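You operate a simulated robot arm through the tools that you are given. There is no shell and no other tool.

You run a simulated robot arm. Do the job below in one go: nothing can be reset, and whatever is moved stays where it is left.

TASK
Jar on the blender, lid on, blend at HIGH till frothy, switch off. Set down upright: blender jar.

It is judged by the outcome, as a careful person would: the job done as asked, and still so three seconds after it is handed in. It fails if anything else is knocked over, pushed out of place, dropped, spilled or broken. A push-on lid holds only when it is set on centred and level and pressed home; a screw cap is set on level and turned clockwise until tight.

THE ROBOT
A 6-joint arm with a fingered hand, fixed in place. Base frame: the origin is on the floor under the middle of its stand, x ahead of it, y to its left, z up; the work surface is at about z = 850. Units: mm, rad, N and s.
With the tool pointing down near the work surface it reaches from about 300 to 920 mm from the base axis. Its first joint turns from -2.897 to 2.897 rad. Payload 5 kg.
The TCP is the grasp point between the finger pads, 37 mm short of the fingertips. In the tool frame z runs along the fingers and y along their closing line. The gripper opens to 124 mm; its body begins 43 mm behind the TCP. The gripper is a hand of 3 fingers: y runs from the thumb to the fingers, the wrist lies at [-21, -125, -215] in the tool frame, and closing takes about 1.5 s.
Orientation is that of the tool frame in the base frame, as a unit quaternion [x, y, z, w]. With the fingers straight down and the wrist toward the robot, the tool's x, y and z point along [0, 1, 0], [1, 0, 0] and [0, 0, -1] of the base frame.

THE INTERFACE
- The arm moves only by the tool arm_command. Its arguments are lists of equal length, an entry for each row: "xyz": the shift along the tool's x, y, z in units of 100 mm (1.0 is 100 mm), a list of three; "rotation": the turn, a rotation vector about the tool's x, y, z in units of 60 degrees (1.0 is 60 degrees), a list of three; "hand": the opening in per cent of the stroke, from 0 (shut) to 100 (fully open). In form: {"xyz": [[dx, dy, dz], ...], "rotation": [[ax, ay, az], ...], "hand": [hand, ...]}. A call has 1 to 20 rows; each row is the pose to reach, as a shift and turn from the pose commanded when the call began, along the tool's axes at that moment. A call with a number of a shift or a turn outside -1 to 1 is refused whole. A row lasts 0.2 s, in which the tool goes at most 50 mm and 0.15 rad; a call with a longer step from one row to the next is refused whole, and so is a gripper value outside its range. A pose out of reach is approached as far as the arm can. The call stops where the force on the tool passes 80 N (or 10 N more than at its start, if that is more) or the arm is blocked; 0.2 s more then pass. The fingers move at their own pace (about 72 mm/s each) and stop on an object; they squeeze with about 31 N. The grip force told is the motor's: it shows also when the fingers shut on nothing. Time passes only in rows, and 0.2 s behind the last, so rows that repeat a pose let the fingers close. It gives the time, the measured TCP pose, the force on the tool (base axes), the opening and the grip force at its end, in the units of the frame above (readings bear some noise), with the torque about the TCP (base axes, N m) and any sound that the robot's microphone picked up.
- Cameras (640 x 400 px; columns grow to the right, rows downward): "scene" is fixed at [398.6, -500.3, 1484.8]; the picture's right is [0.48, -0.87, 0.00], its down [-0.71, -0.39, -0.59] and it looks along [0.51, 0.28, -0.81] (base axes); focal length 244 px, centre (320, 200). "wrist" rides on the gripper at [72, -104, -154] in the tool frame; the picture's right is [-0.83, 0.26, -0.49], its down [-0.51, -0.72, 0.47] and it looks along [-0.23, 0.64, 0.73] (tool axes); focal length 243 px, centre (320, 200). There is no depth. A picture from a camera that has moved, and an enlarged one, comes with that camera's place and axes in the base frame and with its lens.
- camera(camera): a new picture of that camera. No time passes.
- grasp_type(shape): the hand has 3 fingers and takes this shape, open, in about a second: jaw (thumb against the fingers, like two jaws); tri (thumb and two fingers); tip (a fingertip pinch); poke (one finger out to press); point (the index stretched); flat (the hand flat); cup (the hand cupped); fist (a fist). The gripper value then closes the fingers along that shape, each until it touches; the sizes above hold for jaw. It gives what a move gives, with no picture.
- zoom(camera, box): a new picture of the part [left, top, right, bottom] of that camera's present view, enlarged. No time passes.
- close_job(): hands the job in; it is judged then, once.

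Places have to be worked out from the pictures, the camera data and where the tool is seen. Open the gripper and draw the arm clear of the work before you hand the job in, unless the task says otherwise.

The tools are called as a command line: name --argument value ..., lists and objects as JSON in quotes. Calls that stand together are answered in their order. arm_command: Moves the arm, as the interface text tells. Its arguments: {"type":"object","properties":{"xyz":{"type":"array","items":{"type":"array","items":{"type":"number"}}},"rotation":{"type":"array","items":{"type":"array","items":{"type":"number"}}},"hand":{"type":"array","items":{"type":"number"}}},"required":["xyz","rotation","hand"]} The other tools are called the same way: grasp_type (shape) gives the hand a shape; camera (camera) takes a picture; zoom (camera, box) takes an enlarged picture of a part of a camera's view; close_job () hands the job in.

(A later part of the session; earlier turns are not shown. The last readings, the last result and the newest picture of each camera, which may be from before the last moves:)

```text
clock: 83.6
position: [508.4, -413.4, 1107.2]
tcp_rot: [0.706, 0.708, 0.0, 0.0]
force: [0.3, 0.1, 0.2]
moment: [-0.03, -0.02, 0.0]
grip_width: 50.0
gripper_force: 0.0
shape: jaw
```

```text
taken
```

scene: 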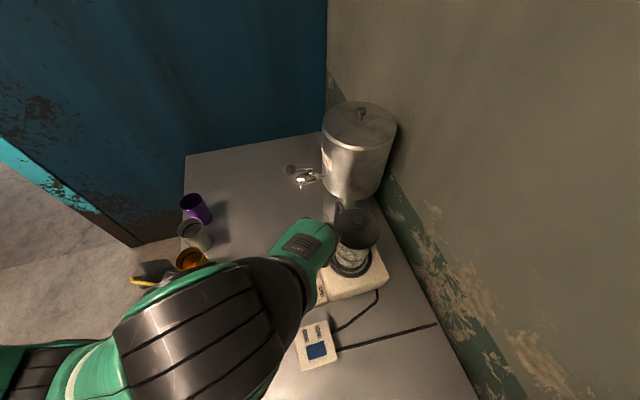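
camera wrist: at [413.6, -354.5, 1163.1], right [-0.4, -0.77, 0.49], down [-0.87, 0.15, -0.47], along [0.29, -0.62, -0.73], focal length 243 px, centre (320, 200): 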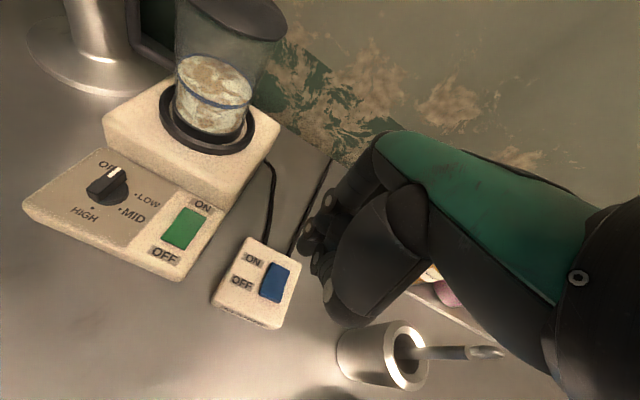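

I'll continue to above the knob and complete the rotation to yaw +45°.

arm_command --xyz '[[0.15, 0.14, 0], [0.3, 0.28, 0], [0.45, 0.42, 0], [0.6, 0.56, 0], [0.718, 0.684, 0], [0.718, 0.684, 0], [0.718, 0.684, 0]]' --rotation '[[0, 0, -0.12], [0, 0, -0.24], [0, 0, -0.36], [0, 0, -0.48], [0, 0, -0.6], [0, 0, -0.72], [0, 0, -0.75]]' --hand '[40, 40, 40, 40, 40, 40, 40]'

camera --camera "wrist"

camera --camera "scene"

```text
clock: 85.2
position: [607.3, -351.3, 1083.2]
tcp_rot: [0.383, 0.924, 0.0, 0.001]
force: [0.2, 0.6, 0.1]
moment: [-0.01, 0.0, 0.0]
grip_width: 50.0
gripper_force: 0.0
shape: jaw
out of reach, approached as far as the arm can: row 4, 5, 6, 7
```

```text
taken
camera wrist: at [480.8, -373.9, 1235.5], right [0.77, -0.4, 0.49], down [-0.15, -0.87, -0.47], along [0.62, 0.29, -0.73], focal length 243 px, centre (320, 200)
```

wrist: 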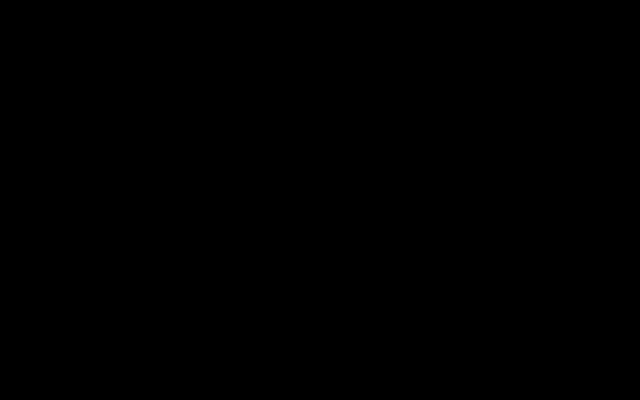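

```text
taken
```

scene: 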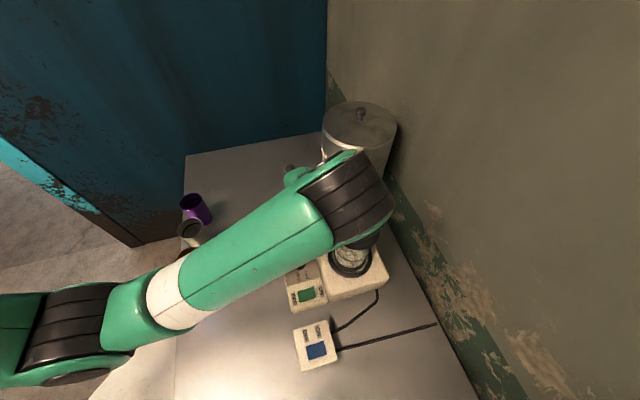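

At this yaw the arm had to fold awkwardly, and it now reaches over the jar. Before retreating I'll look closely to be sure it's clear.

zoom --camera "scene" --box '[240, 100, 420, 320]'

```text
1.82 times, centred on (330, 210) of scene
camera zoom: at [398.6, -500.3, 1484.8], right [0.48, -0.87, 0.0], down [-0.71, -0.39, -0.59], along [0.51, 0.28, -0.81], focal length 443 px, centre (302, 182)
```

zoom: 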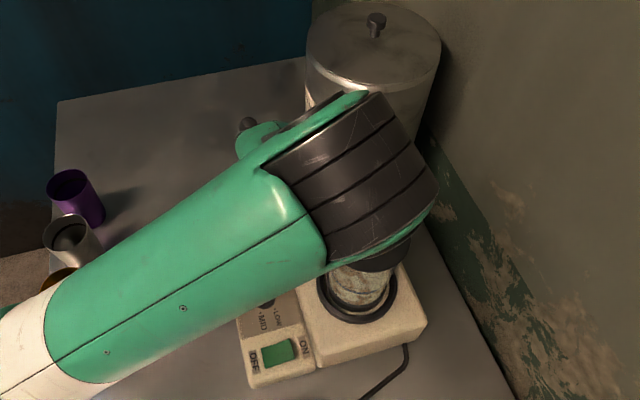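

The jar is still upright with the arm above it. I'll retrace the path: back off and unwind the yaw step by step.

arm_command --xyz '[[0.07, -0.13, -0.06], [0.14, -0.26, -0.12], [0.21, -0.39, -0.18], [0.283, -0.523, -0.24], [0.283, -0.523, -0.24]]' --rotation '[[0, 0, 0.1], [0, 0, 0.2], [0, 0, 0.3], [0, 0, 0.39], [0, 0, 0.39]]' --hand '[40, 40, 40, 40, 40]'

camera --camera "scene"

camera --camera "wrist"

```text
clock: 86.4
position: [550.1, -366.7, 1103.2]
tcp_rot: [0.562, 0.827, 0.0, -0.001]
force: [-0.8, 0.1, 0.3]
moment: [0.04, 0.01, -0.02]
grip_width: 49.9
gripper_force: 0.1
shape: jaw
```

```text
taken
```

scene: 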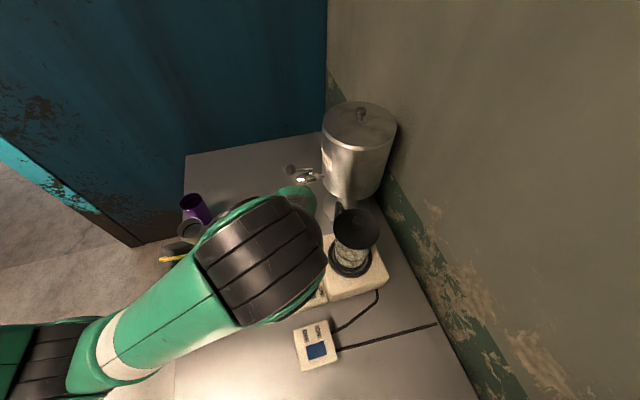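

```text
taken
camera wrist: at [425.5, -337.5, 1256.8], right [0.55, -0.68, 0.49], down [-0.49, -0.74, -0.47], along [0.68, 0.02, -0.73], focal length 243 px, centre (320, 200)
```

wrist: 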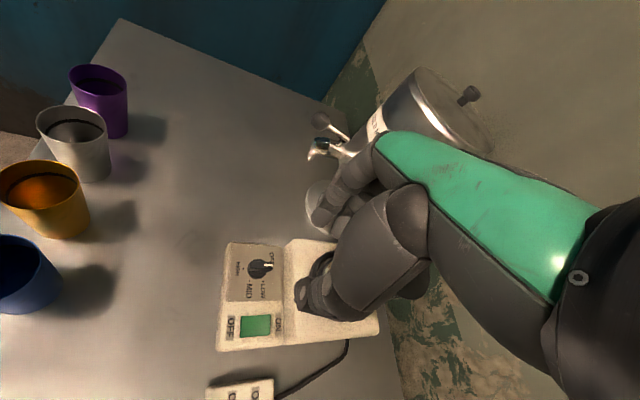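

The jar is unaffected, and yaw is now +21.6°, which is comfortable for the arm. I can grip the bar from here slightly obliquely and turn clockwise to about -75° (the MID position), then regrasp. I'll move above the knob.

arm_command --xyz '[[0.06, 0.11, 0.1], [0.12, 0.22, 0.3], [0.17, 0.326, 0.5], [0.17, 0.326, 0.7], [0.17, 0.326, 0.7]]' --rotation '[[0, 0, 0], [0, 0, 0], [0, 0, 0], [0, 0, 0], [0, 0, 0]]' --hand '[40, 40, 40, 40, 40]'

camera --camera "wrist"

camera --camera "scene"

```text
clock: 87.6
position: [573.7, -338.4, 1035.9]
tcp_rot: [0.562, 0.827, 0.0, 0.001]
force: [-0.4, 0.3, -0.8]
moment: [0.03, -0.01, -0.01]
grip_width: 50.0
gripper_force: 0.0
shape: jaw
```

```text
taken
camera wrist: at [449.9, -310.1, 1189.2], right [0.55, -0.68, 0.49], down [-0.48, -0.74, -0.47], along [0.68, 0.02, -0.73], focal length 243 px, centre (320, 200)
```

wrist: 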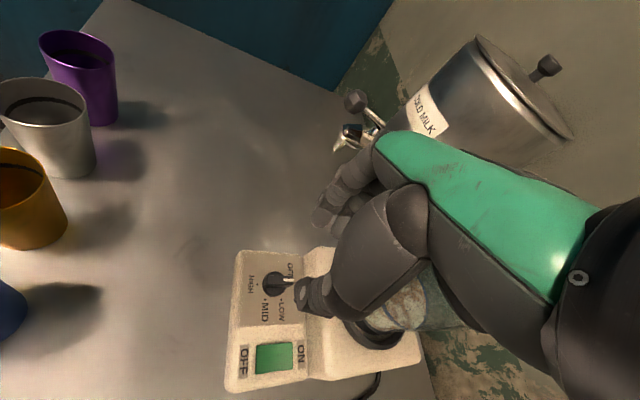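

```text
taken
```

scene: 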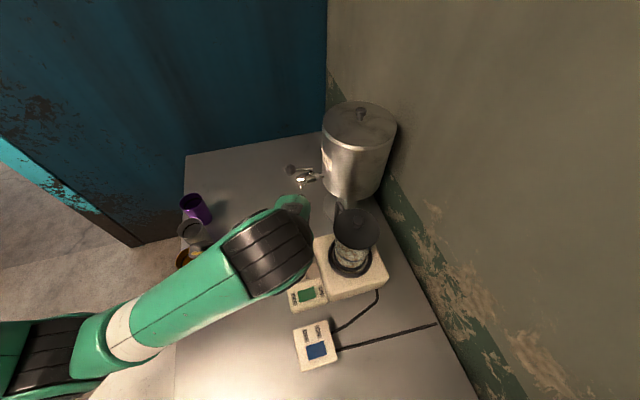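

I'll zoom in on the knob in the wrist view to check my alignment.

zoom --camera "wrist" --box '[230, 240, 340, 340]'

```text
4.00 times, centred on (285, 290) of wrist
camera zoom: at [449.9, -310.1, 1189.2], right [0.55, -0.68, 0.49], down [-0.48, -0.74, -0.47], along [0.68, 0.02, -0.73], focal length 970 px, centre (460, -160)
```

zoom: 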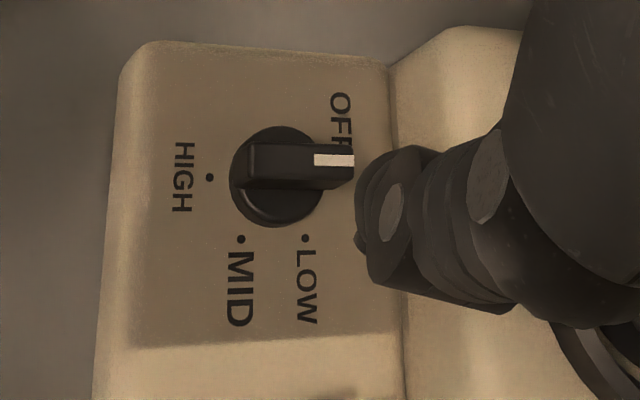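

The knob is within about 1–2 mm of where I expected. I'll lower toward it in steps with the hand half-open.

arm_command --xyz '[[0.005, 0.002, 0.2], [0.005, 0.002, 0.4], [0.005, 0.002, 0.6], [0.005, 0.002, 0.7], [0.005, 0.002, 0.7]]' --rotation '[[0, 0, 0], [0, 0, 0], [0, 0, 0], [0, 0, 0], [0, 0, 0]]' --hand '[40, 40, 40, 40, 40]'

zoom --camera "wrist" --box '[230, 170, 390, 320]'

zoom --camera "scene" --box '[230, 180, 390, 330]'

```text
clock: 88.8
position: [574.0, -339.8, 964.0]
tcp_rot: [0.562, 0.827, 0.0, 0.0]
force: [-0.3, -0.3, 0.0]
moment: [0.01, 0.02, 0.02]
grip_width: 50.1
gripper_force: 0.2
shape: jaw
```

```text
2.67 times, centred on (310, 245) of wrist
camera zoom: at [449.6, -311.0, 1117.7], right [0.55, -0.68, 0.49], down [-0.48, -0.74, -0.47], along [0.68, 0.02, -0.73], focal length 647 px, centre (347, 80)
```

zoom: 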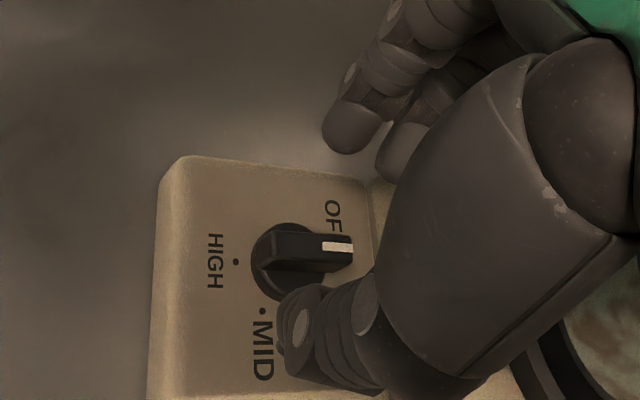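

```text
2.67 times, centred on (310, 255) of scene
camera zoom: at [398.6, -500.3, 1484.8], right [0.48, -0.87, 0.0], down [-0.71, -0.39, -0.59], along [0.51, 0.28, -0.81], focal length 650 px, centre (347, 53)
```

zoom: 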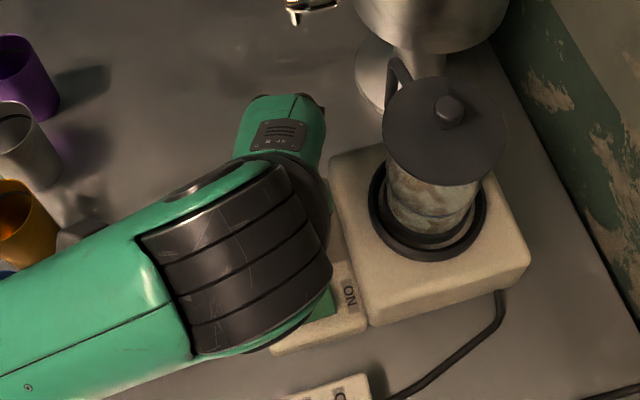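

The knob's bar lies between the thumb and fingers as planned. I'll descend 29 mm so the fingertips flank the bar just above its skirt.

arm_command --xyz '[[0, 0, 0.1], [0, 0, 0.2], [0, 0, 0.27], [0, 0, 0.29], [0, 0, 0.29]]' --rotation '[[0, 0, 0], [0, 0, 0], [0, 0, 0], [0, 0, 0], [0, 0, 0]]' --hand '[40, 40, 40, 40, 40]'

zoom --camera "wrist" --box '[250, 170, 370, 290]'

```text
clock: 90.0
position: [574.2, -339.2, 935.7]
tcp_rot: [0.562, 0.827, 0.0, 0.0]
force: [-0.3, -0.6, 0.3]
moment: [-0.03, 0.0, -0.01]
grip_width: 50.0
gripper_force: 0.1
shape: jaw
```

```text
3.33 times, centred on (310, 230) of wrist
camera zoom: at [449.7, -310.8, 1087.8], right [0.55, -0.68, 0.49], down [-0.48, -0.74, -0.47], along [0.68, 0.02, -0.73], focal length 809 px, centre (353, 100)
```

zoom: 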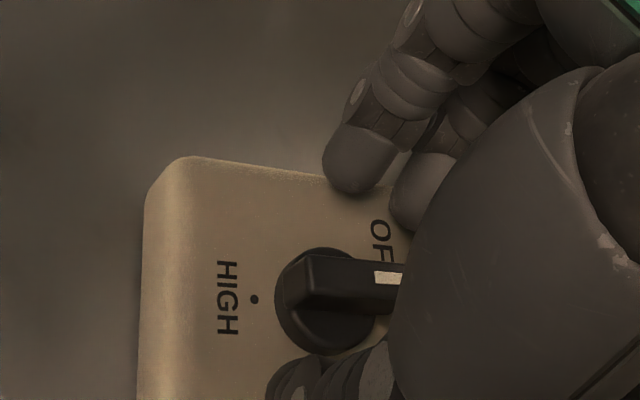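

The fingers and thumb flank the bar. I'll close on it.

arm_command --xyz '[[0, 0, 0], [0, 0, 0], [0, 0, 0], [0, 0, 0], [0, 0, 0], [0, 0, 0], [0, 0, 0]]' --rotation '[[0, 0, 0], [0, 0, 0], [0, 0, 0], [0, 0, 0], [0, 0, 0], [0, 0, 0], [0, 0, 0]]' --hand '[30, 20, 10, 0, 0, 0, 0]'

zoom --camera "wrist" --box '[250, 190, 370, 310]'

```text
clock: 91.6
position: [574.8, -339.6, 933.6]
tcp_rot: [0.562, 0.827, 0.0, 0.0]
force: [0.9, -1.2, -3.2]
moment: [0.01, -0.04, 0.01]
grip_width: 7.6
gripper_force: 30.9
shape: jaw
```

```text
3.33 times, centred on (310, 250) of wrist
camera zoom: at [449.7, -310.9, 1087.7], right [0.55, -0.68, 0.49], down [-0.48, -0.74, -0.47], along [0.68, 0.02, -0.73], focal length 809 px, centre (353, 33)
```

zoom: 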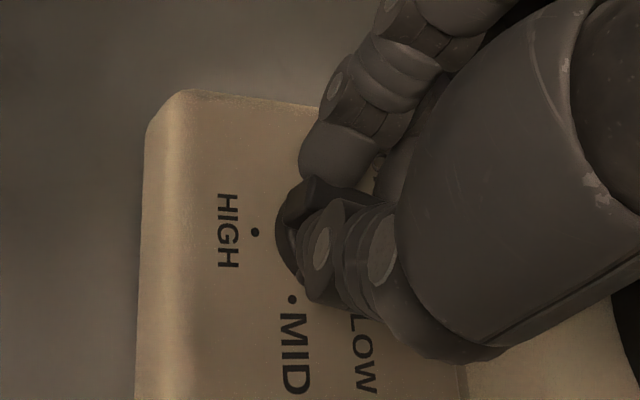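

The bar is held firmly. I'll turn clockwise 60°, pivoting about the knob's axis.

arm_command --xyz '[[0, 0.002, 0], [0, 0.004, 0], [0, 0.006, 0], [0, 0.008, 0], [0, 0.01, 0], [0.001, 0.012, 0], [0.001, 0.014, 0], [0.002, 0.016, 0], [0.003, 0.018, 0], [0.003, 0.019, 0], [0.003, 0.019, 0]]' --rotation '[[0, 0, 0.1], [0, 0, 0.2], [0, 0, 0.3], [0, 0, 0.4], [0, 0, 0.5], [0, 0, 0.6], [0, 0, 0.7], [0, 0, 0.8], [0, 0, 0.9], [0, 0, 1.0], [0, 0, 1.0]]' --hand '[0, 0, 0, 0, 0, 0, 0, 0, 0, 0, 0]'

camera --camera "scene"

zoom --camera "wrist" --box '[230, 170, 390, 320]'

```text
clock: 94.0
position: [575.7, -339.3, 936.7]
tcp_rot: [0.901, 0.434, 0.0, 0.001]
force: [9.4, 0.3, 1.2]
moment: [-1.09, -0.94, 0.32]
grip_width: 5.5
gripper_force: 31.3
shape: jaw
```

```text
taken
```

scene: 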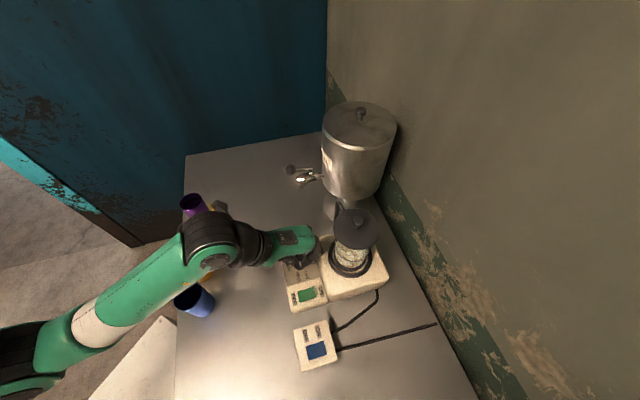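

```text
2.67 times, centred on (310, 245) of wrist
camera zoom: at [538.9, -216.9, 1088.8], right [-0.31, -0.81, 0.49], down [-0.88, 0.05, -0.47], along [0.36, -0.58, -0.73], focal length 647 px, centre (347, 80)
```

zoom: 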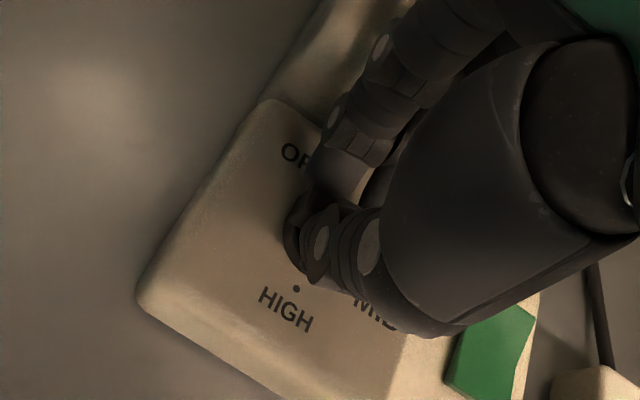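

I'll zoom in to see how far the knob has turned, since there is some twisting moment on the tool.

zoom --camera "scene" --box '[270, 225, 350, 305]'

zoom --camera "wrist" --box '[270, 200, 350, 280]'

```text
5.00 times, centred on (310, 265) of scene
camera zoom: at [398.6, -500.3, 1484.8], right [0.48, -0.87, 0.0], down [-0.71, -0.39, -0.59], along [0.51, 0.28, -0.81], focal length 1219 px, centre (370, -125)
```

zoom: 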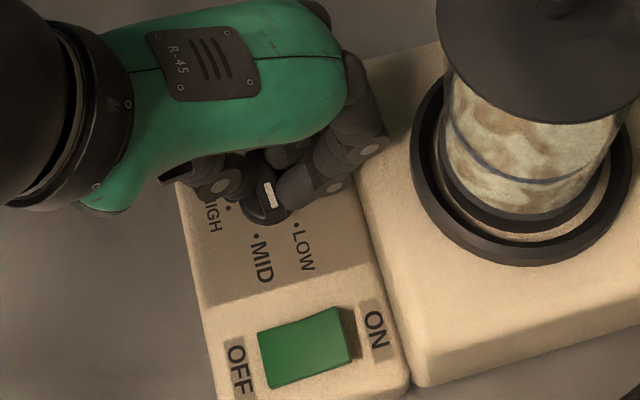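

```text
5.00 times, centred on (310, 240) of wrist
camera zoom: at [538.9, -216.9, 1088.8], right [-0.31, -0.81, 0.49], down [-0.88, 0.05, -0.47], along [0.36, -0.58, -0.73], focal length 1213 px, centre (370, 0)
```

zoom: 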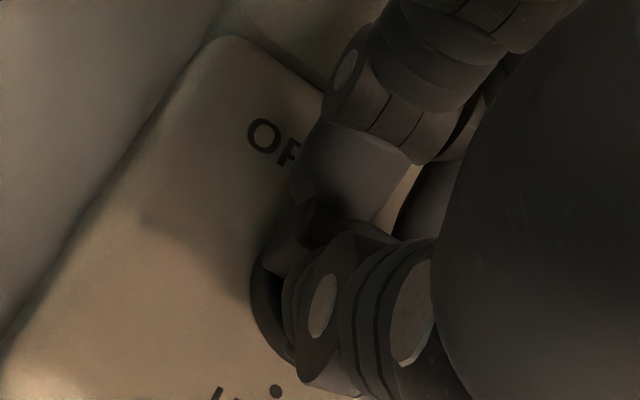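

The pointer has turned about 90°, midway between LOW and MID, and follows the hand well. I'll turn another 36.5° to MID, easing the small side load.

arm_command --xyz '[[0.006, 0.004, 0], [0.009, 0.005, 0], [0.012, 0.006, 0], [0.015, 0.007, 0], [0.018, 0.008, 0], [0.019, 0.008, 0], [0.019, 0.008, 0]]' --rotation '[[0, 0, 0.1], [0, 0, 0.2], [0, 0, 0.3], [0, 0, 0.4], [0, 0, 0.5], [0, 0, 0.6], [0, 0, 0.61]]' --hand '[0, 0, 0, 0, 0, 0, 0]'

zoom --camera "scene" --box '[270, 225, 350, 305]'

camera --camera "scene"

```text
clock: 95.6
position: [577.5, -337.6, 935.1]
tcp_rot: [0.992, 0.13, 0.0, -0.001]
force: [16.5, -14.3, -4.7]
moment: [-0.52, -0.54, 0.11]
grip_width: 6.6
gripper_force: 31.2
shape: jaw
```

```text
5.00 times, centred on (310, 265) of scene
camera zoom: at [398.6, -500.3, 1484.8], right [0.48, -0.87, 0.0], down [-0.71, -0.39, -0.59], along [0.51, 0.28, -0.81], focal length 1219 px, centre (370, -125)
```

zoom: 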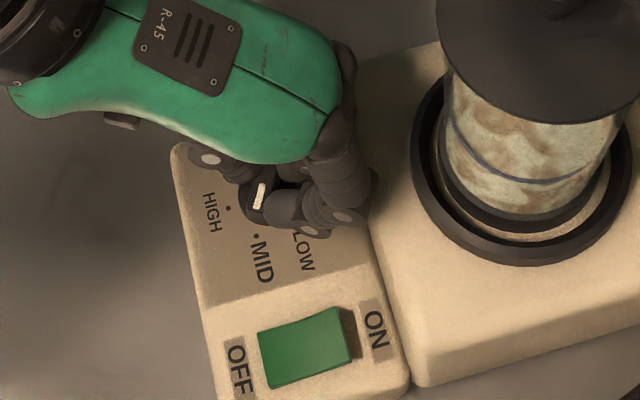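

```text
taken
```

scene: 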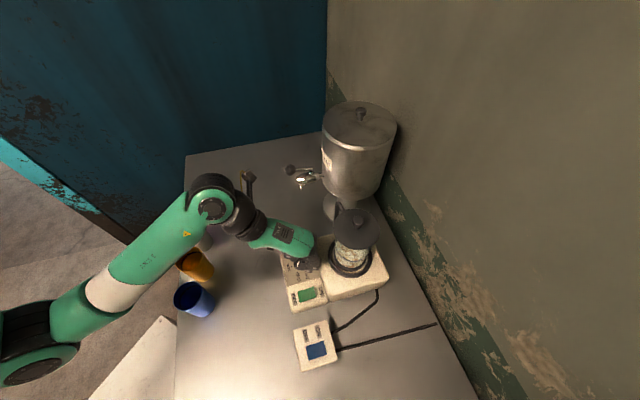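

The pointer is now at MID. There's about 22 N of side load, so I'll relax toward (+x, -y) and release the bar.

arm_command --xyz '[[0.006, 0.008, 0], [0.011, 0.017, 0], [0.011, 0.017, 0], [0.011, 0.017, 0], [0.011, 0.017, 0], [0.011, 0.017, 0]]' --rotation '[[0, 0, 0], [0, 0, 0], [0, 0, 0], [0, 0, 0], [0, 0, 0], [0, 0, 0]]' --hand '[0, 0, 10, 25, 40, 40]'

zoom --camera "scene" --box '[270, 225, 350, 305]'

```text
clock: 97.0
position: [577.7, -337.1, 935.1]
tcp_rot: [0.991, 0.13, 0.0, -0.001]
force: [-9.1, 10.7, 0.5]
moment: [0.09, 0.05, -0.17]
grip_width: 46.1
gripper_force: 0.0
shape: jaw
```

```text
5.00 times, centred on (310, 265) of scene
camera zoom: at [398.6, -500.3, 1484.8], right [0.48, -0.87, 0.0], down [-0.71, -0.39, -0.59], along [0.51, 0.28, -0.81], focal length 1219 px, centre (370, -125)
```

zoom: 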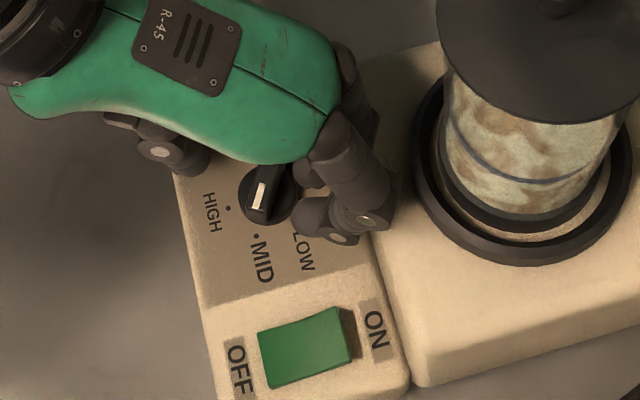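

The opened fingers are touching the side of the blender box with about 14 N. I'll narrow the opening, shift a little away from the box, then lift.

arm_command --xyz '[[0, -0.02, 0], [0, -0.03, 0], [0, -0.03, -0.1], [0, -0.03, -0.3], [0, -0.03, -0.5], [0, -0.03, -0.5]]' --rotation '[[0, 0, 0], [0, 0, 0], [0, 0, 0], [0, 0, 0], [0, 0, 0], [0, 0, 0]]' --hand '[30, 25, 25, 25, 25, 25]'

zoom --camera "scene" --box '[270, 225, 350, 305]'

zoom --camera "wrist" --box '[220, 200, 340, 320]'

```text
clock: 98.4
position: [577.7, -338.8, 985.5]
tcp_rot: [0.991, 0.131, 0.0, 0.0]
force: [0.4, -0.3, 0.6]
moment: [0.0, 0.01, -0.02]
grip_width: 31.5
gripper_force: 0.0
shape: jaw
```

```text
5.00 times, centred on (310, 265) of scene
camera zoom: at [398.6, -500.3, 1484.8], right [0.48, -0.87, 0.0], down [-0.71, -0.39, -0.59], along [0.51, 0.28, -0.81], focal length 1219 px, centre (370, -125)
```

zoom: 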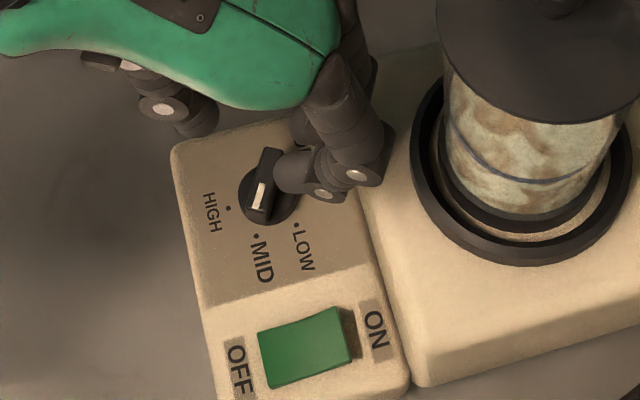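

```text
3.33 times, centred on (280, 260) of wrist
camera zoom: at [620.8, -219.1, 1138.5], right [-0.73, -0.47, 0.49], down [-0.68, 0.57, -0.47], along [-0.06, -0.68, -0.73], focal length 809 px, centre (453, 0)
```

zoom: 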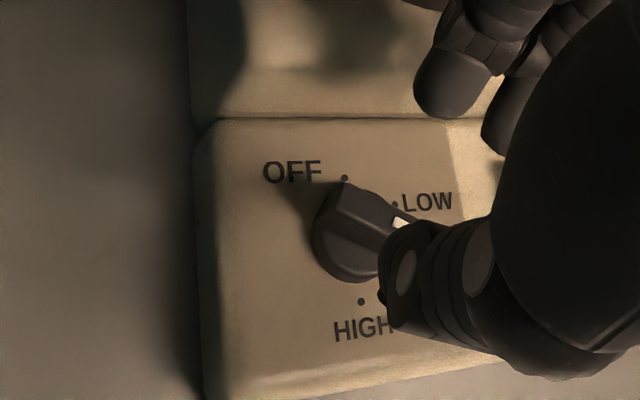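

The pointer is exactly at MID. For the last 60° a straddling grip would hit the box. So I'll push the pointer end round with one finger, starting from beside it at constant yaw, on a short arc of about 20 mm. First I'll move beside it and lower.

arm_command --xyz '[[-0.1, -0.04, 0], [-0.216, -0.088, 0], [-0.216, -0.088, 0.15], [-0.216, -0.088, 0.3], [-0.216, -0.088, 0.3]]' --rotation '[[0, 0, 0], [0, 0, 0], [0, 0, 0], [0, 0, 0], [0, 0, 0]]' --hand '[25, 25, 25, 25, 25]'

zoom --camera "scene" --box '[270, 225, 350, 305]'

zoom --camera "wrist" --box '[230, 170, 370, 310]'

```text
clock: 99.6
position: [555.6, -335.4, 955.6]
tcp_rot: [0.991, 0.13, 0.0, 0.0]
force: [-0.1, -0.1, 0.0]
moment: [-0.02, -0.02, 0.01]
grip_width: 31.3
gripper_force: 0.1
shape: jaw
```

```text
5.00 times, centred on (310, 265) of scene
camera zoom: at [398.6, -500.3, 1484.8], right [0.48, -0.87, 0.0], down [-0.71, -0.39, -0.59], along [0.51, 0.28, -0.81], focal length 1219 px, centre (370, -125)
```

zoom: 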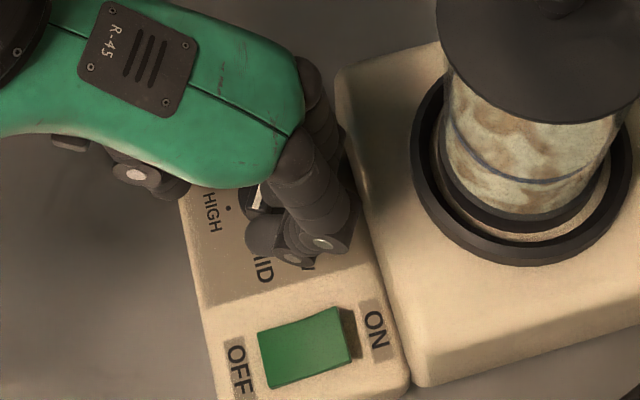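

```text
2.86 times, centred on (300, 240) of wrist
camera zoom: at [597.7, -215.5, 1108.5], right [-0.73, -0.47, 0.49], down [-0.68, 0.57, -0.47], along [-0.06, -0.68, -0.73], focal length 693 px, centre (377, 86)
```

zoom: 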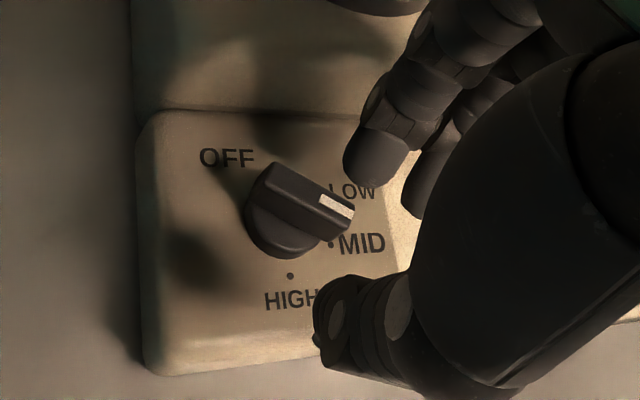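

The wrist view shows the knob at MID and finger 1 beside the pointer end, slightly too close. I'll shift 6 mm away, then lower beside the bar.

arm_command --xyz '[[0, 0.06, 0], [0, 0.06, 0.07], [0, 0.06, 0.14], [0, 0.06, 0.2], [0, 0.06, 0.2]]' --rotation '[[0, 0, 0], [0, 0, 0], [0, 0, 0], [0, 0, 0], [0, 0, 0]]' --hand '[25, 25, 25, 25, 25]'

zoom --camera "wrist" --box '[230, 170, 370, 310]'

zoom --camera "scene" --box '[270, 225, 350, 305]'

```text
clock: 100.8
position: [558.2, -339.7, 934.8]
tcp_rot: [0.991, 0.131, 0.0, 0.0]
force: [-0.1, -0.3, 0.1]
moment: [0.03, -0.01, -0.01]
grip_width: 31.3
gripper_force: 0.0
shape: jaw
```

```text
2.86 times, centred on (300, 240) of wrist
camera zoom: at [599.0, -220.8, 1088.1], right [-0.73, -0.47, 0.49], down [-0.68, 0.57, -0.47], along [-0.06, -0.68, -0.73], focal length 693 px, centre (377, 86)
```

zoom: 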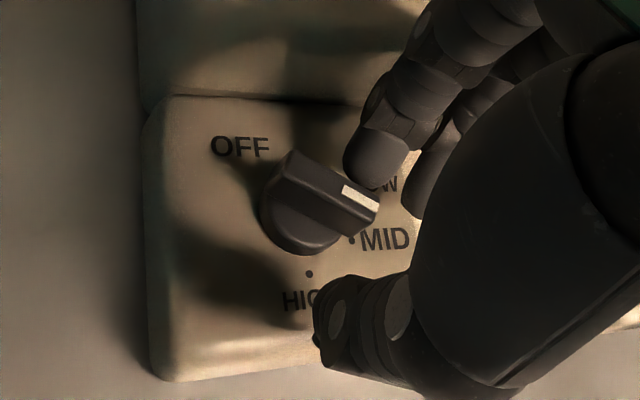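

```text
5.00 times, centred on (310, 265) of scene
camera zoom: at [398.6, -500.3, 1484.8], right [0.48, -0.87, 0.0], down [-0.71, -0.39, -0.59], along [0.51, 0.28, -0.81], focal length 1219 px, centre (370, -125)
```

zoom: 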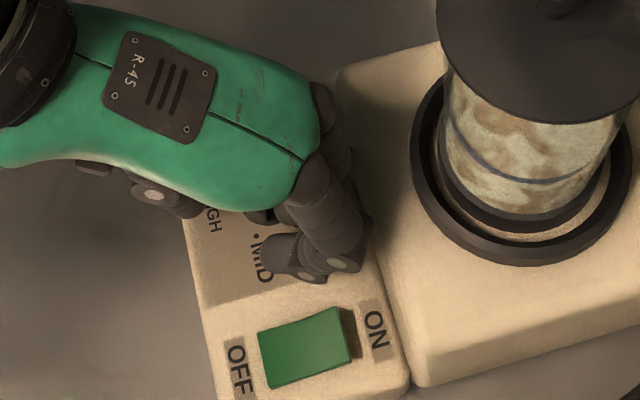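

Finger 1 is beside the pointer half of the bar. I'll move 4 mm inward, then push along the arc through about 40° and check.

arm_command --xyz '[[0.044, 0, 0], [0.044, -0.027, 0], [0.03, -0.045, 0], [0.015, -0.06, 0], [-0.002, -0.077, 0], [-0.012, -0.095, 0], [-0.02, -0.115, 0], [-0.028, -0.14, 0], [-0.028, -0.14, 0]]' --rotation '[[0, 0, 0], [0, 0, 0], [0, 0, 0], [0, 0, 0], [0, 0, 0], [0, 0, 0], [0, 0, 0], [0, 0, 0], [0, 0, 0]]' --hand '[25, 25, 25, 25, 25, 25, 25, 25, 25]'

zoom --camera "wrist" --box '[230, 170, 370, 310]'

zoom --camera "scene" --box '[270, 225, 350, 305]'

```text
clock: 102.8
position: [550.4, -324.7, 935.4]
tcp_rot: [0.991, 0.13, 0.0, 0.0]
force: [-1.7, -4.2, -0.2]
moment: [-0.12, 0.06, -0.13]
grip_width: 32.0
gripper_force: 0.1
shape: jaw
```

```text
2.86 times, centred on (300, 240) of wrist
camera zoom: at [592.5, -205.8, 1088.0], right [-0.73, -0.47, 0.49], down [-0.68, 0.57, -0.47], along [-0.06, -0.68, -0.73], focal length 693 px, centre (377, 86)
```

zoom: 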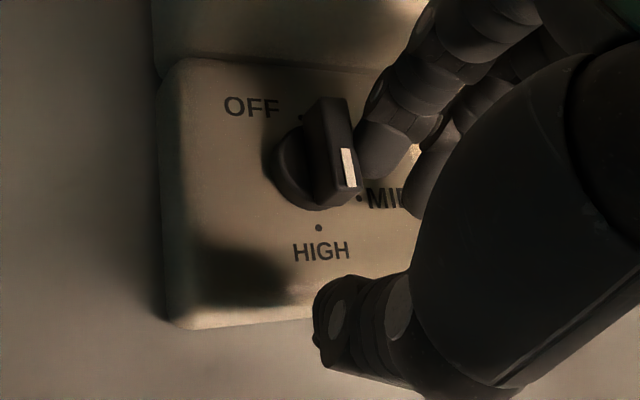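

```text
5.00 times, centred on (310, 265) of scene
camera zoom: at [398.6, -500.3, 1484.8], right [0.48, -0.87, 0.0], down [-0.71, -0.39, -0.59], along [0.51, 0.28, -0.81], focal length 1219 px, centre (370, -125)
```

zoom: 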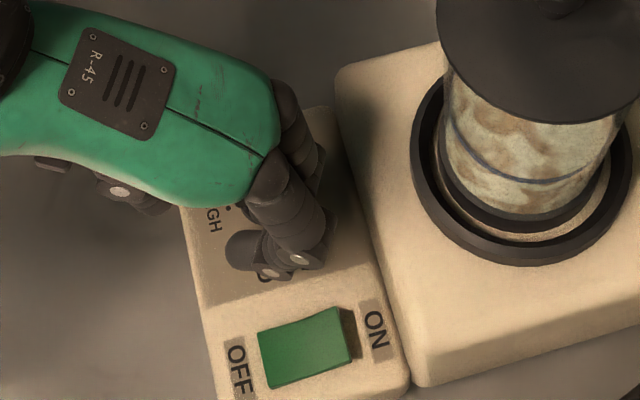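

The pointer has swung nearly to HIGH. I'll zoom in to measure its angle.

zoom --camera "wrist" --box '[265, 180, 335, 250]'

```text
5.71 times, centred on (300, 215) of wrist
camera zoom: at [592.5, -205.8, 1088.0], right [-0.73, -0.47, 0.49], down [-0.68, 0.57, -0.47], along [-0.06, -0.68, -0.73], focal length 1386 px, centre (434, 114)
```

zoom: 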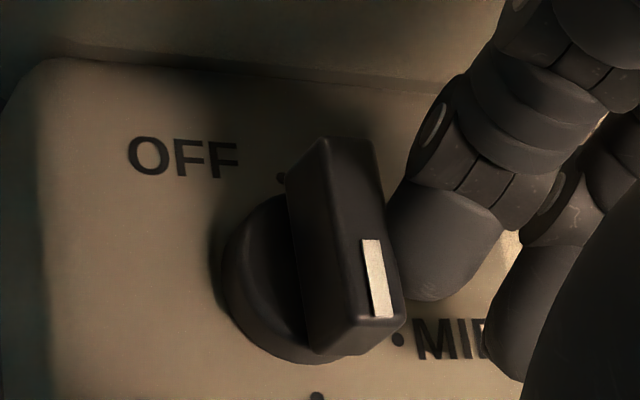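

The bar is aligned with the OFF–HIGH dots, with the white pointer toward HIGH, so the knob is at HIGH. I'll back the finger off and raise the hand.

arm_command --xyz '[[-0.02, 0.03, 0], [-0.03, 0.05, 0], [-0.03, 0.05, -0.2], [-0.03, 0.05, -0.5], [-0.03, 0.05, -0.9], [-0.03, 0.05, -0.9]]' --rotation '[[0, 0, 0], [0, 0, 0], [0, 0, 0], [0, 0, 0], [0, 0, 0], [0, 0, 0]]' --hand '[25, 25, 25, 25, 25, 25]'

zoom --camera "wrist" --box '[210, 200, 340, 330]'

camera --camera "scene"

```text
clock: 104.2
position: [549.5, -331.3, 1024.3]
tcp_rot: [0.991, 0.131, 0.001, 0.0]
force: [-0.7, -0.3, -0.5]
moment: [-0.01, 0.02, 0.02]
grip_width: 31.3
gripper_force: 0.1
shape: jaw
```

```text
3.08 times, centred on (275, 265) of wrist
camera zoom: at [590.9, -213.2, 1177.9], right [-0.73, -0.47, 0.49], down [-0.68, 0.57, -0.47], along [-0.06, -0.68, -0.73], focal length 746 px, centre (458, 0)
```

zoom: 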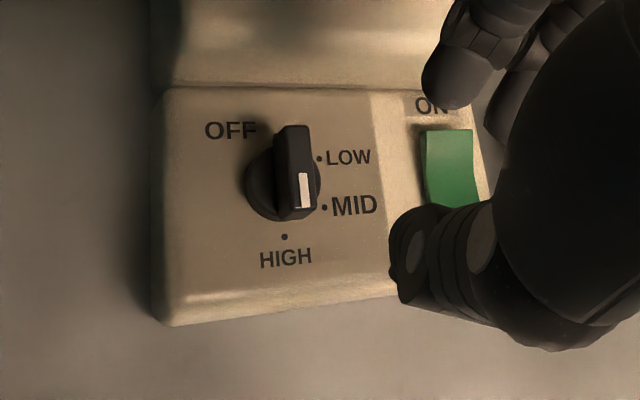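

```text
taken
```

scene: 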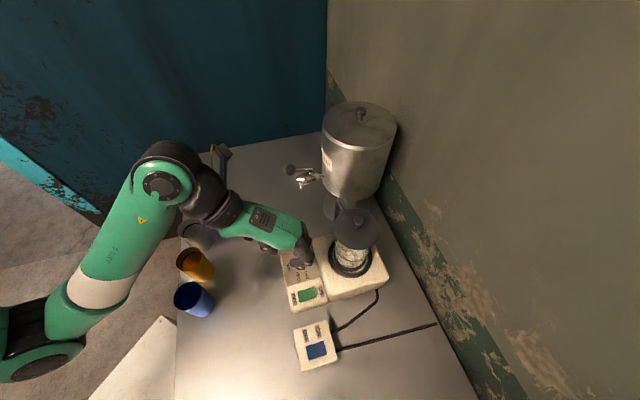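

The knob reads HIGH and nothing is running, since the blender's own switch is still off. Next is the green switch's ON end, at about (530, -404). I'll raise the hand, change to poke, and swing to yaw +20° well away from the jar.

arm_command --xyz '[[0, 0, -0.2], [0, 0, -0.4], [0, 0, -0.4]]' --rotation '[[0, 0, 0], [0, 0, 0], [0, 0, 0]]' --hand '[25, 25, 25]'

arm_command --xyz '[[-0.07, 0, 0], [-0.14, 0.005, 0], [-0.22, 0.01, 0], [-0.3, 0.01, 0], [-0.38, 0.015, 0], [-0.465, 0.017, 0], [-0.465, 0.017, 0], [-0.465, 0.017, 0]]' --rotation '[[0, 0, -0.12], [0, 0, -0.24], [0, 0, -0.36], [0, 0, -0.48], [0, 0, -0.6], [0, 0, -0.72], [0, 0, -0.8], [0, 0, -0.8]]' --hand '[25, 25, 25, 25, 25, 25, 25, 25]'

grasp_type --shape "poke"

zoom --camera "scene" --box '[265, 235, 345, 315]'

```text
clock: 105.0
position: [549.2, -331.9, 1063.7]
tcp_rot: [0.991, 0.131, 0.0, -0.001]
force: [0.2, 0.1, 0.0]
moment: [-0.01, 0.03, 0.0]
grip_width: 31.6
gripper_force: 0.0
shape: jaw
```

```text
clock: 106.8
position: [503.5, -346.5, 1064.8]
tcp_rot: [0.853, 0.523, 0.0, 0.0]
force: [0.7, 0.3, -0.4]
moment: [0.01, -0.03, -0.01]
grip_width: 31.6
gripper_force: 0.0
shape: jaw
```

```text
clock: 107.7
position: [505.1, -345.6, 1064.9]
tcp_rot: [0.853, 0.522, 0.0, 0.001]
force: [0.1, 0.5, 0.0]
moment: [0.01, -0.03, -0.01]
grip_width: 0.0
gripper_force: 0.0
shape: poke
```

```text
5.00 times, centred on (305, 275) of scene
camera zoom: at [398.6, -500.3, 1484.8], right [0.48, -0.87, 0.0], down [-0.71, -0.39, -0.59], along [0.51, 0.28, -0.81], focal length 1219 px, centre (395, -175)
```

zoom: 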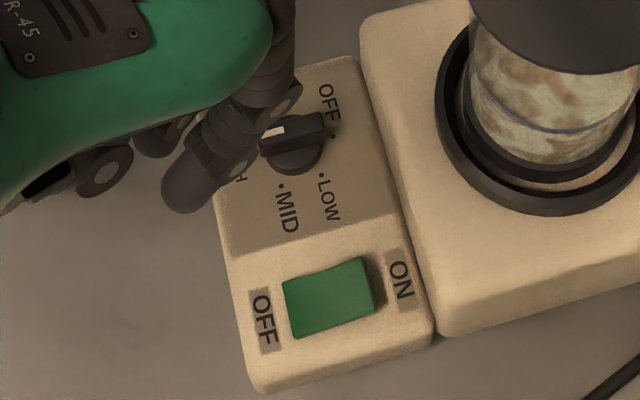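

The knob is clearly at HIGH. I'll go on rotating to yaw +20° and approach the green switch.

arm_command --xyz '[[-0.07, 0.03, 0], [-0.14, 0.055, 0], [-0.21, 0.08, 0], [-0.28, 0.11, 0], [-0.35, 0.14, 0], [-0.42, 0.165, 0], [-0.468, 0.182, 0], [-0.468, 0.182, 0]]' --rotation '[[0, 0, -0.12], [0, 0, -0.24], [0, 0, -0.36], [0, 0, -0.48], [0, 0, -0.6], [0, 0, -0.72], [0, 0, -0.78], [0, 0, -0.78]]' --hand '[100, 100, 100, 100, 100, 100, 100, 100]'

camera --camera "wrist"

camera --camera "scene"

```text
clock: 109.5
position: [499.0, -394.4, 1065.6]
tcp_rot: [0.575, 0.818, 0.0, 0.001]
force: [-0.2, -0.1, 0.4]
moment: [-0.03, 0.05, 0.02]
grip_width: 0.0
gripper_force: 0.1
shape: poke
```

```text
taken
camera wrist: at [375.4, -362.4, 1218.5], right [0.53, -0.69, 0.49], down [-0.51, -0.72, -0.47], along [0.68, 0.0, -0.73], focal length 243 px, centre (320, 200)
```

wrist: 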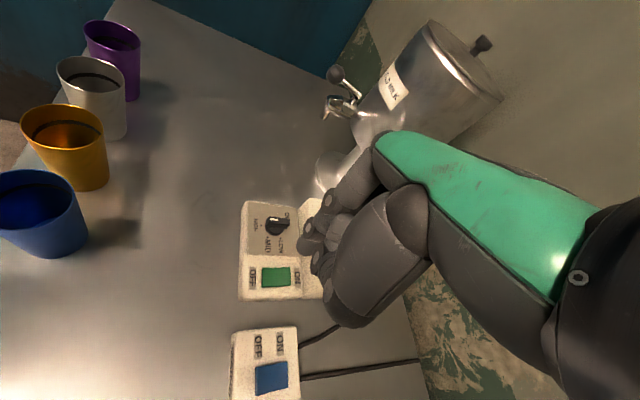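

```text
taken
```

scene: 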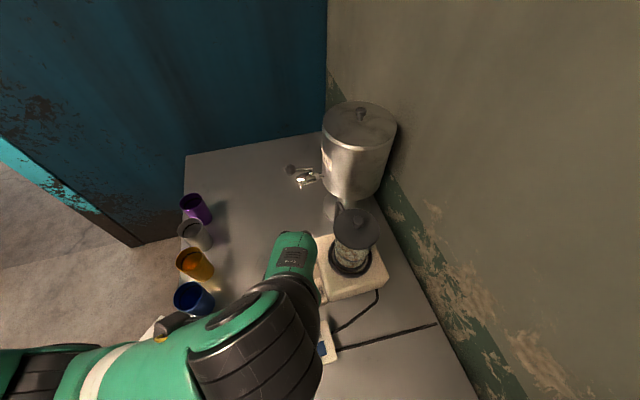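

I'll move over the green ON end and lower to about 55 mm above it.

arm_command --xyz '[[-0.12, 0.11, 0.15], [-0.24, 0.218, 0.35], [-0.24, 0.218, 0.6], [-0.24, 0.218, 0.7], [-0.24, 0.218, 0.7]]' --rotation '[[0, 0, 0], [0, 0, 0], [0, 0, 0], [0, 0, 0], [0, 0, 0]]' --hand '[100, 100, 100, 100, 100]'

zoom --camera "wrist" --box '[220, 180, 380, 330]'

```text
clock: 110.7
position: [525.3, -411.5, 996.2]
tcp_rot: [0.575, 0.818, 0.0, 0.0]
force: [0.6, -0.4, -0.8]
moment: [0.02, -0.01, 0.0]
grip_width: 0.1
gripper_force: 0.1
shape: poke
```

```text
2.67 times, centred on (300, 255) of wrist
camera zoom: at [402.7, -377.6, 1148.6], right [0.53, -0.69, 0.49], down [-0.51, -0.72, -0.47], along [0.68, 0.0, -0.73], focal length 647 px, centre (373, 53)
```

zoom: 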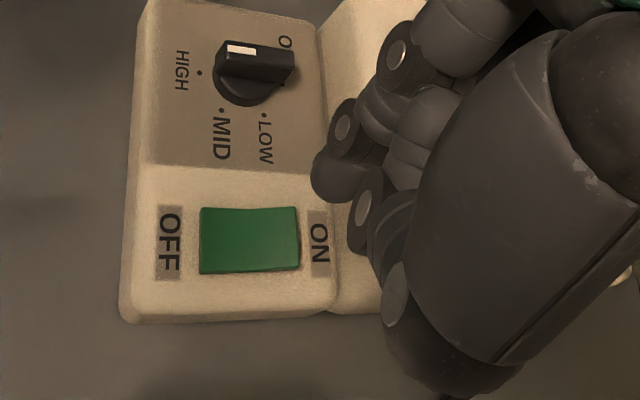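

The fingertip lines up with the ON end of the green rocker, at about 47 mm of descent. I'll lower 38 mm, then check.

arm_command --xyz '[[0, 0, 0.15], [0, 0, 0.3], [0, 0, 0.38], [0, 0, 0.38]]' --rotation '[[0, 0, 0], [0, 0, 0], [0, 0, 0], [0, 0, 0]]' --hand '[100, 100, 100, 100]'

zoom --camera "wrist" --box '[250, 190, 370, 310]'

zoom --camera "scene" --box '[320, 190, 390, 270]'

```text
clock: 111.7
position: [525.6, -410.0, 958.2]
tcp_rot: [0.575, 0.818, -0.001, 0.0]
force: [1.0, 1.3, -0.5]
moment: [-0.01, 0.02, -0.03]
grip_width: 0.0
gripper_force: 0.1
shape: poke
```

```text
3.33 times, centred on (310, 250) of wrist
camera zoom: at [402.8, -376.9, 1110.9], right [0.53, -0.69, 0.49], down [-0.51, -0.72, -0.47], along [0.68, 0.0, -0.73], focal length 809 px, centre (353, 33)
```

zoom: 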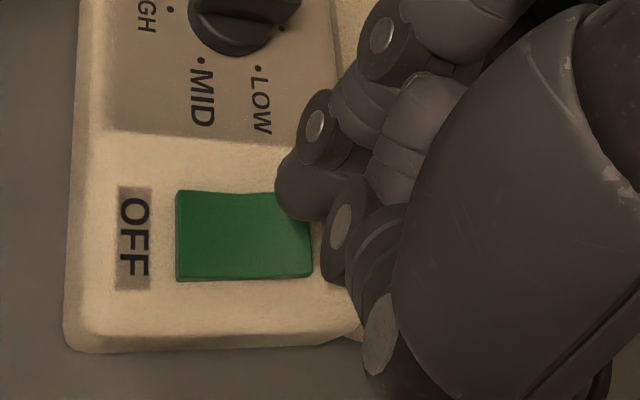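

```text
5.00 times, centred on (355, 230) of scene
camera zoom: at [398.6, -500.3, 1484.8], right [0.48, -0.87, 0.0], down [-0.71, -0.39, -0.59], along [0.51, 0.28, -0.81], focal length 1219 px, centre (145, 50)
```

zoom: 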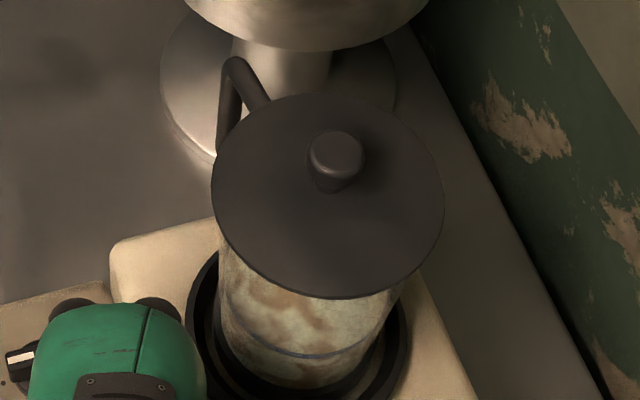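

The jar is steady and the hand is clear of it. I'll press down on the ON end now.

arm_command --xyz '[[0, 0, 0.04], [0, 0, 0.07], [0, 0, 0.09], [0, 0, 0.11], [0, 0, 0.11]]' --rotation '[[0, 0, 0], [0, 0, 0], [0, 0, 0], [0, 0, 0], [0, 0, 0]]' --hand '[100, 100, 100, 100, 100]'

```text
clock: 112.9
position: [527.3, -409.5, 945.6]
tcp_rot: [0.575, 0.818, 0.0, 0.0]
force: [-0.6, -0.1, -0.6]
moment: [-0.02, 0.0, -0.02]
grip_width: 0.0
gripper_force: 0.1
shape: poke
```

There's no contact yet. I'll go on in small steps.

arm_command --xyz '[[0, 0, 0.01], [0, 0, 0.02], [0, 0, 0.03], [0, 0, 0.03]]' --rotation '[[0, 0, 0], [0, 0, 0], [0, 0, 0], [0, 0, 0]]' --hand '[100, 100, 100, 100]'

```text
clock: 113.9
position: [528.1, -411.4, 943.5]
tcp_rot: [0.575, 0.818, 0.001, 0.0]
force: [-0.2, 0.3, 0.6]
moment: [0.01, -0.02, 0.01]
grip_width: 0.0
gripper_force: 0.1
shape: poke
```

zoom --camera "wrist" --box '[250, 190, 370, 310]'

arm_command --xyz '[[0, 0, 0.01], [0, 0, 0.02], [0, 0, 0.03], [0, 0, 0.03]]' --rotation '[[0, 0, 0], [0, 0, 0], [0, 0, 0], [0, 0, 0]]' --hand '[100, 100, 100, 100]'

```text
3.33 times, centred on (310, 250) of wrist
camera zoom: at [405.1, -377.7, 1096.2], right [0.53, -0.69, 0.49], down [-0.51, -0.72, -0.47], along [0.68, 0.0, -0.73], focal length 809 px, centre (353, 33)
```

zoom: 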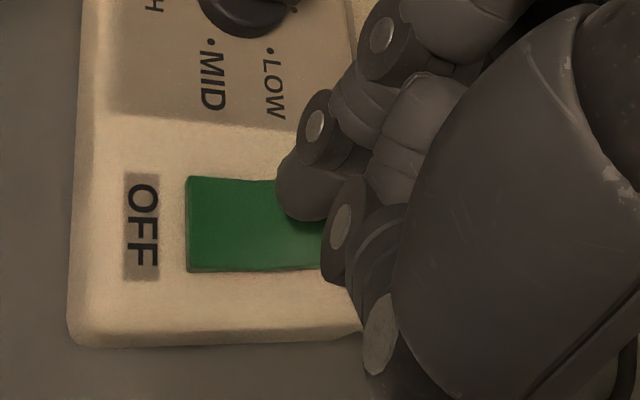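

```text
clock: 114.9
position: [527.5, -411.3, 940.4]
tcp_rot: [0.575, 0.818, 0.0, 0.0]
force: [-0.2, 0.0, -0.2]
moment: [0.02, 0.01, -0.01]
grip_width: 0.0
gripper_force: 0.0
shape: poke
```

There's still no contact at TCP 940. I'll continue pressing in 1 mm steps.

arm_command --xyz '[[0, 0, 0.01], [0, 0, 0.02], [0, 0, 0.03], [0, 0, 0.03]]' --rotation '[[0, 0, 0], [0, 0, 0], [0, 0, 0], [0, 0, 0]]' --hand '[100, 100, 100, 100]'

```text
clock: 115.9
position: [527.8, -409.8, 937.8]
tcp_rot: [0.575, 0.818, 0.0, 0.0]
force: [-0.1, 0.0, 0.4]
moment: [0.02, -0.01, 0.01]
grip_width: 0.4
gripper_force: 0.0
shape: poke
```

No force yet, so I'll look at the fingertip against the rocker again.

zoom --camera "wrist" --box '[265, 205, 345, 285]'

arm_command --xyz '[[0, 0, 0.01], [0, 0, 0.02], [0, 0, 0.02]]' --rotation '[[0, 0, 0], [0, 0, 0], [0, 0, 0]]' --hand '[100, 100, 100]'

```text
5.00 times, centred on (305, 245) of wrist
camera zoom: at [404.5, -377.1, 1090.8], right [0.53, -0.69, 0.49], down [-0.51, -0.72, -0.47], along [0.68, 0.0, -0.73], focal length 1213 px, centre (395, -25)
```

zoom: 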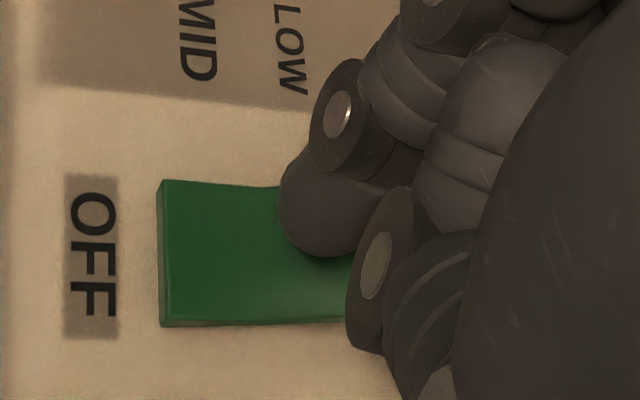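

```text
clock: 116.7
position: [527.7, -411.7, 934.7]
tcp_rot: [0.575, 0.818, 0.001, 0.0]
force: [-0.2, 0.5, -1.3]
moment: [0.01, 0.03, -0.01]
grip_width: 0.5
gripper_force: 0.1
shape: poke
```

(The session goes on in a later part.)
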